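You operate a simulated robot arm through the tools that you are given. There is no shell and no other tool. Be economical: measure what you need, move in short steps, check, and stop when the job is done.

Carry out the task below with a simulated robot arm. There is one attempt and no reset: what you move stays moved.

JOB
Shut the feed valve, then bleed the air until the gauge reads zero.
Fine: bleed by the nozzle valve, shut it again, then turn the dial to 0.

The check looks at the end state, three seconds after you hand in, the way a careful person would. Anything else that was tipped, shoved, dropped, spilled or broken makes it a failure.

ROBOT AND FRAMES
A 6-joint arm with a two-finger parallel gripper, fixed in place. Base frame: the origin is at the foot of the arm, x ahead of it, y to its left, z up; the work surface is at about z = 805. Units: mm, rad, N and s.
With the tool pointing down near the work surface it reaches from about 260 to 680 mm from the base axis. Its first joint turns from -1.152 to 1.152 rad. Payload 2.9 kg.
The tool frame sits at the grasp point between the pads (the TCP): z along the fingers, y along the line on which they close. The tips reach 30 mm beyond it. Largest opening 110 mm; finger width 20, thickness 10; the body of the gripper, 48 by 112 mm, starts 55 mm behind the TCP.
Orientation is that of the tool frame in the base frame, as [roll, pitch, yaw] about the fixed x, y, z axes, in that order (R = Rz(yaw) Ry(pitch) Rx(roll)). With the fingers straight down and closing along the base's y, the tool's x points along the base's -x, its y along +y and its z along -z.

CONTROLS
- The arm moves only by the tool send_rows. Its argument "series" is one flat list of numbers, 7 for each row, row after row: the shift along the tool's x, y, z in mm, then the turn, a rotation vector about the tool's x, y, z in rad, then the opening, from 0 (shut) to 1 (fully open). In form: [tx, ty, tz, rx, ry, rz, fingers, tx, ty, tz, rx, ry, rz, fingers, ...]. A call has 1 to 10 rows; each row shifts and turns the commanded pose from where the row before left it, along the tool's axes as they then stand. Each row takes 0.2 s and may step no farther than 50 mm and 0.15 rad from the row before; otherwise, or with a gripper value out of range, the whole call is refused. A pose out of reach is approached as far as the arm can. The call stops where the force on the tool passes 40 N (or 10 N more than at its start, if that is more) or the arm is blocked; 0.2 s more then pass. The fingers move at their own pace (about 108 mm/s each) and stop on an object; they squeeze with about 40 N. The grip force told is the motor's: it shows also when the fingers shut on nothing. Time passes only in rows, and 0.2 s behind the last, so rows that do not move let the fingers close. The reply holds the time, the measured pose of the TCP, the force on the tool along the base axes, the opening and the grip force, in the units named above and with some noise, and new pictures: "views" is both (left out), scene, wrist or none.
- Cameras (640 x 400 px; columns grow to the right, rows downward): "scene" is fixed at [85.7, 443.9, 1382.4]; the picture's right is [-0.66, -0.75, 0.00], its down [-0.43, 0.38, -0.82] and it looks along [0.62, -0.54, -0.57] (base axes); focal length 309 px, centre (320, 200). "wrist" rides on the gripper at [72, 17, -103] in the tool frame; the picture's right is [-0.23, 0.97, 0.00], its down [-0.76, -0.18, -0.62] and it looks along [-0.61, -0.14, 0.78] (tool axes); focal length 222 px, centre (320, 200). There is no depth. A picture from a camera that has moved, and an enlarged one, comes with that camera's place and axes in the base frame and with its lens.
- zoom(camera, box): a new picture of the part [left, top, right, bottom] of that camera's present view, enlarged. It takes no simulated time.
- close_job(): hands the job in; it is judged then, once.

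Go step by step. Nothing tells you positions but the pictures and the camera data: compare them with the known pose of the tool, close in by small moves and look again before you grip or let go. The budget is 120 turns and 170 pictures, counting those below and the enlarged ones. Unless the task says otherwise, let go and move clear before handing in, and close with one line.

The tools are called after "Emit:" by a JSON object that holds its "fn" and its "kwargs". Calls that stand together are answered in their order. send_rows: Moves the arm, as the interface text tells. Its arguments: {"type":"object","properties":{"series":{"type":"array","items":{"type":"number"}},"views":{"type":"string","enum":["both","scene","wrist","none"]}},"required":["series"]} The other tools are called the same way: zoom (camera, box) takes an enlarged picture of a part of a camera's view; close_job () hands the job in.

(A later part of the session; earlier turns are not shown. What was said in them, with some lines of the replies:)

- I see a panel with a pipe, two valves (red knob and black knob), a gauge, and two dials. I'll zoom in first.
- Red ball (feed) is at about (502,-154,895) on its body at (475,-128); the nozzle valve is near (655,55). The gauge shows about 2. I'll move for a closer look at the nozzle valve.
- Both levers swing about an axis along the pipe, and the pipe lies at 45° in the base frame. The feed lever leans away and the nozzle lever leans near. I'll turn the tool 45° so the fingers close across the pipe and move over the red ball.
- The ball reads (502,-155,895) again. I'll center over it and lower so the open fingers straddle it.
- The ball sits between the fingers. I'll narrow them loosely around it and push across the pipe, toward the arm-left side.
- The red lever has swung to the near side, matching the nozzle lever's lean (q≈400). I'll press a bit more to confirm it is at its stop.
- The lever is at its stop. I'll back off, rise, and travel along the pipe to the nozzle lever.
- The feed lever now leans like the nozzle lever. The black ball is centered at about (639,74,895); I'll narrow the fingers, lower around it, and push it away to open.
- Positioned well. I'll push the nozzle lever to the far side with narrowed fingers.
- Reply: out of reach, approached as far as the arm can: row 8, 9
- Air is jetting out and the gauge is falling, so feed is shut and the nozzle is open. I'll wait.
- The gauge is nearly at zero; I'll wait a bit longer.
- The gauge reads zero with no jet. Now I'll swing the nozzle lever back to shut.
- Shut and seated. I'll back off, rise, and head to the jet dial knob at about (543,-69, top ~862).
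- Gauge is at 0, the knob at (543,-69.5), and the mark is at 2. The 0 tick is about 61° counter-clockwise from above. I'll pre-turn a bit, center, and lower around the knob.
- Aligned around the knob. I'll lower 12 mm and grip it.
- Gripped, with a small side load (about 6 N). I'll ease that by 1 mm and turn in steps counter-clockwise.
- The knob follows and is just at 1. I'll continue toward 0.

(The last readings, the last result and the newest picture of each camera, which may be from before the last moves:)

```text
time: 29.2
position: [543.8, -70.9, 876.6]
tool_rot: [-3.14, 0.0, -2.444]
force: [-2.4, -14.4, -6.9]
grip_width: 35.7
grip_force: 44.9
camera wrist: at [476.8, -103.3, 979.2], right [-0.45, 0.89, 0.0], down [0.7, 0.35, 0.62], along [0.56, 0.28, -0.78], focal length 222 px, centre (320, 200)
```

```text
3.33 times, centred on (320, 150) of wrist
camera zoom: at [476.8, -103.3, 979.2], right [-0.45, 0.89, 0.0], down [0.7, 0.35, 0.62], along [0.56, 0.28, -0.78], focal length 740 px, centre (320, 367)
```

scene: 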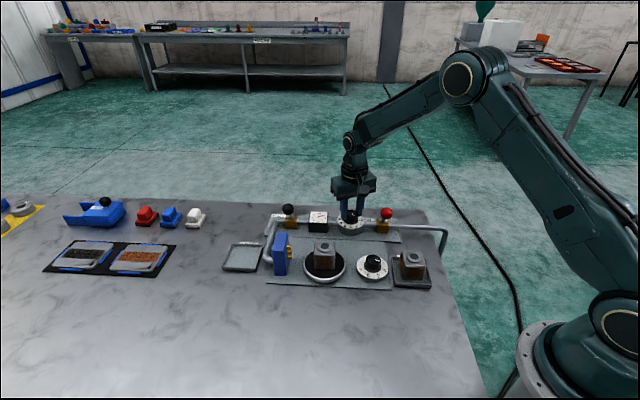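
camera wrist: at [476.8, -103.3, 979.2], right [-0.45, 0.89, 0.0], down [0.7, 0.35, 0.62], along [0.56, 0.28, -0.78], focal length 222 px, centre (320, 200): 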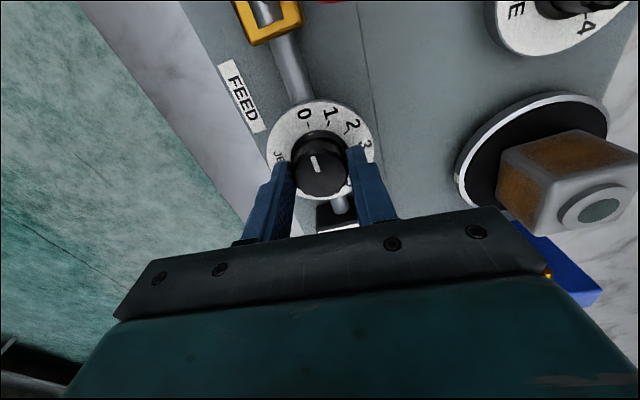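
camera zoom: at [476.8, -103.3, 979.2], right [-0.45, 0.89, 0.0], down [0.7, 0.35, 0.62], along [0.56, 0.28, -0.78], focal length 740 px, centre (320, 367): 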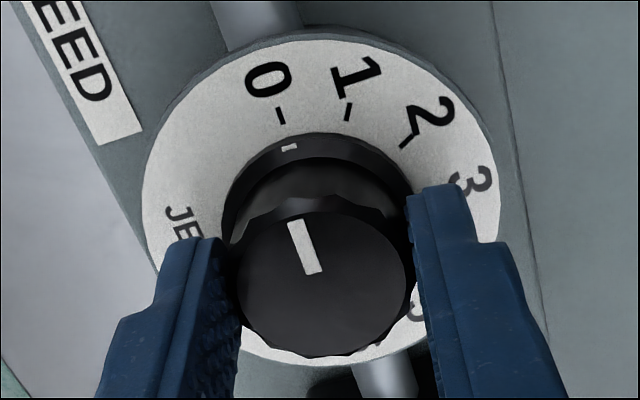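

The mark is now aligned with 0, to within about a degree. I'll add a hair, release, lift, and check.

Emit:
{"fn": "send_rows", "kwargs": {"series": [0, 0, 0, 0, 0, -0.012, 0.25, 0, 0, 0, 0, 0, 0, 0.25, 0, 0, 0, 0, 0, 0, 0.45, 0, 0, 0, 0, 0, 0, 0.6, 0, 0, -40, 0, 0, 0, 0.6, 0, 0, -45, 0, 0, 0, 0.8, 0, 0, -30, 0, 0, 0, 1, 0, 0, 0, 0, 0, 0, 1]}}

Emit:
{"fn": "zoom", "kwargs": {"camera": "wrist", "box": [260, 60, 380, 150]}}

Emit:
{"fn": "zoom", "kwargs": {"camera": "scene", "box": [250, 180, 450, 300]}}

Emit:
{"fn": "zoom", "kwargs": {"camera": "scene", "box": [325, 195, 405, 245]}}

```text
time: 31.0
position: [542.8, -71.6, 990.9]
tool_rot: [3.141, -0.001, -2.435]
force: [-0.4, 1.1, 0.4]
grip_width: 110.2
grip_force: 0.1
camera wrist: at [476.1, -104.0, 1094.7], right [-0.46, 0.89, 0.0], down [0.69, 0.36, 0.62], along [0.55, 0.29, -0.78], focal length 222 px, centre (320, 200)
```

scene: 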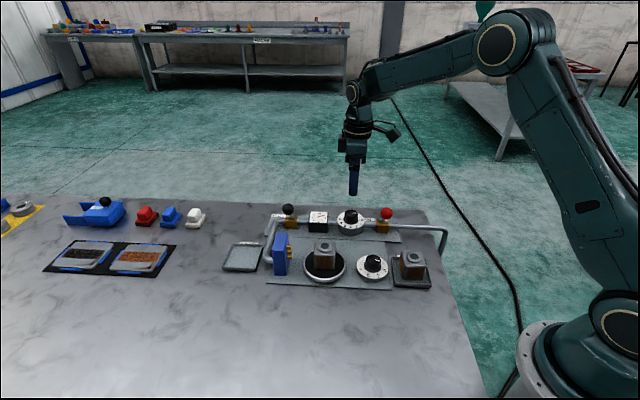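
wrist: 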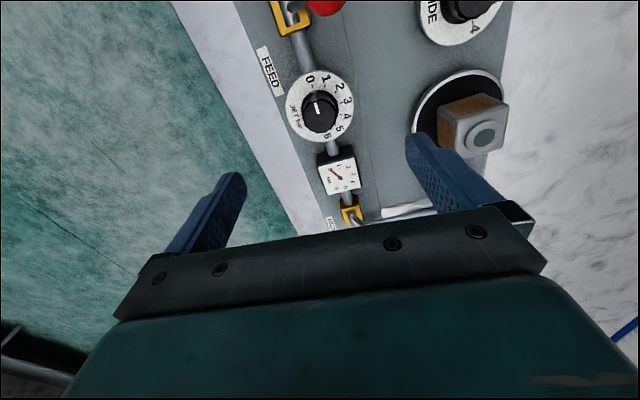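

```text
4.44 times, centred on (320, 105) of wrist
camera zoom: at [476.1, -104.0, 1094.7], right [-0.46, 0.89, 0.0], down [0.69, 0.36, 0.62], along [0.55, 0.29, -0.78], focal length 987 px, centre (320, 622)
```

zoom: 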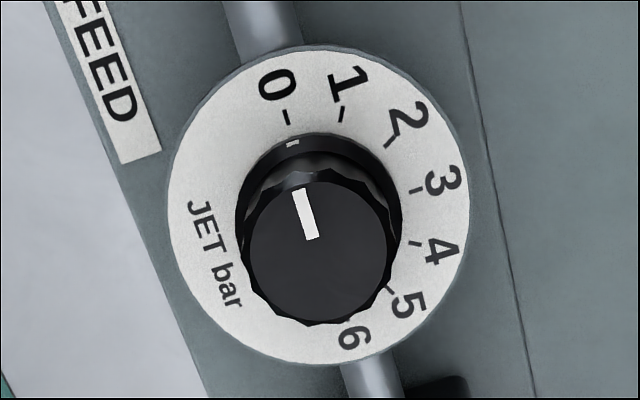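

```text
3.20 times, centred on (350, 240) of scene
camera zoom: at [85.7, 444.0, 1382.4], right [-0.66, -0.75, 0.0], down [-0.43, 0.38, -0.82], along [0.62, -0.54, -0.57], focal length 990 px, centre (224, 72)
```

zoom: 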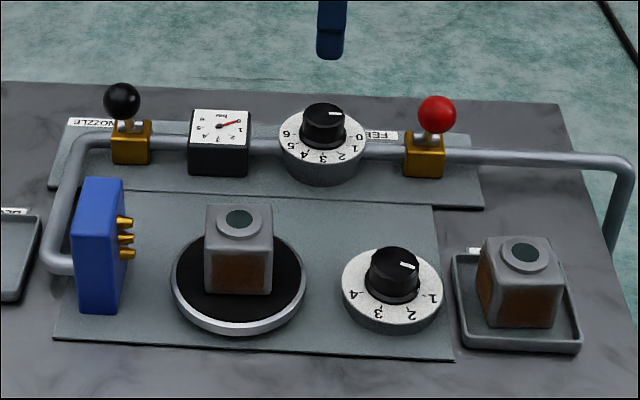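

```text
8.00 times, centred on (365, 220) of scene
camera zoom: at [85.7, 444.0, 1382.4], right [-0.66, -0.75, 0.0], down [-0.43, 0.38, -0.82], along [0.62, -0.54, -0.57], focal length 2474 px, centre (-40, 40)
```

zoom: 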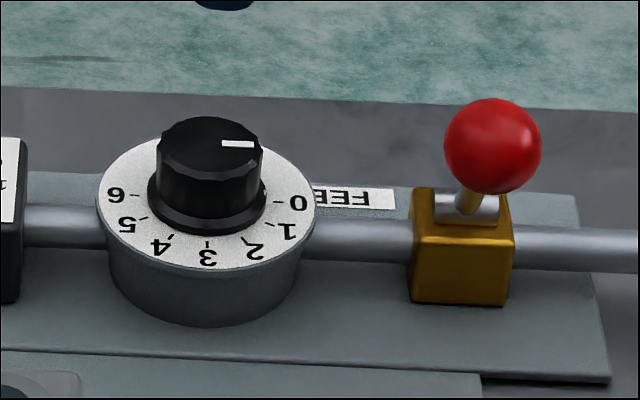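

The dial mark is on 0, the gauge reads 0, both levers are at their shut stops, and nothing else has moved. The gripper is clear, so I'm handing in.

Emit:
{"fn": "close_job", "kwargs": {}}

```text
The job is handed in.
```

I shut the feed valve, bled the air through the nozzle valve until the gauge read zero, shut the nozzle valve again and turned the jet dial to 0.
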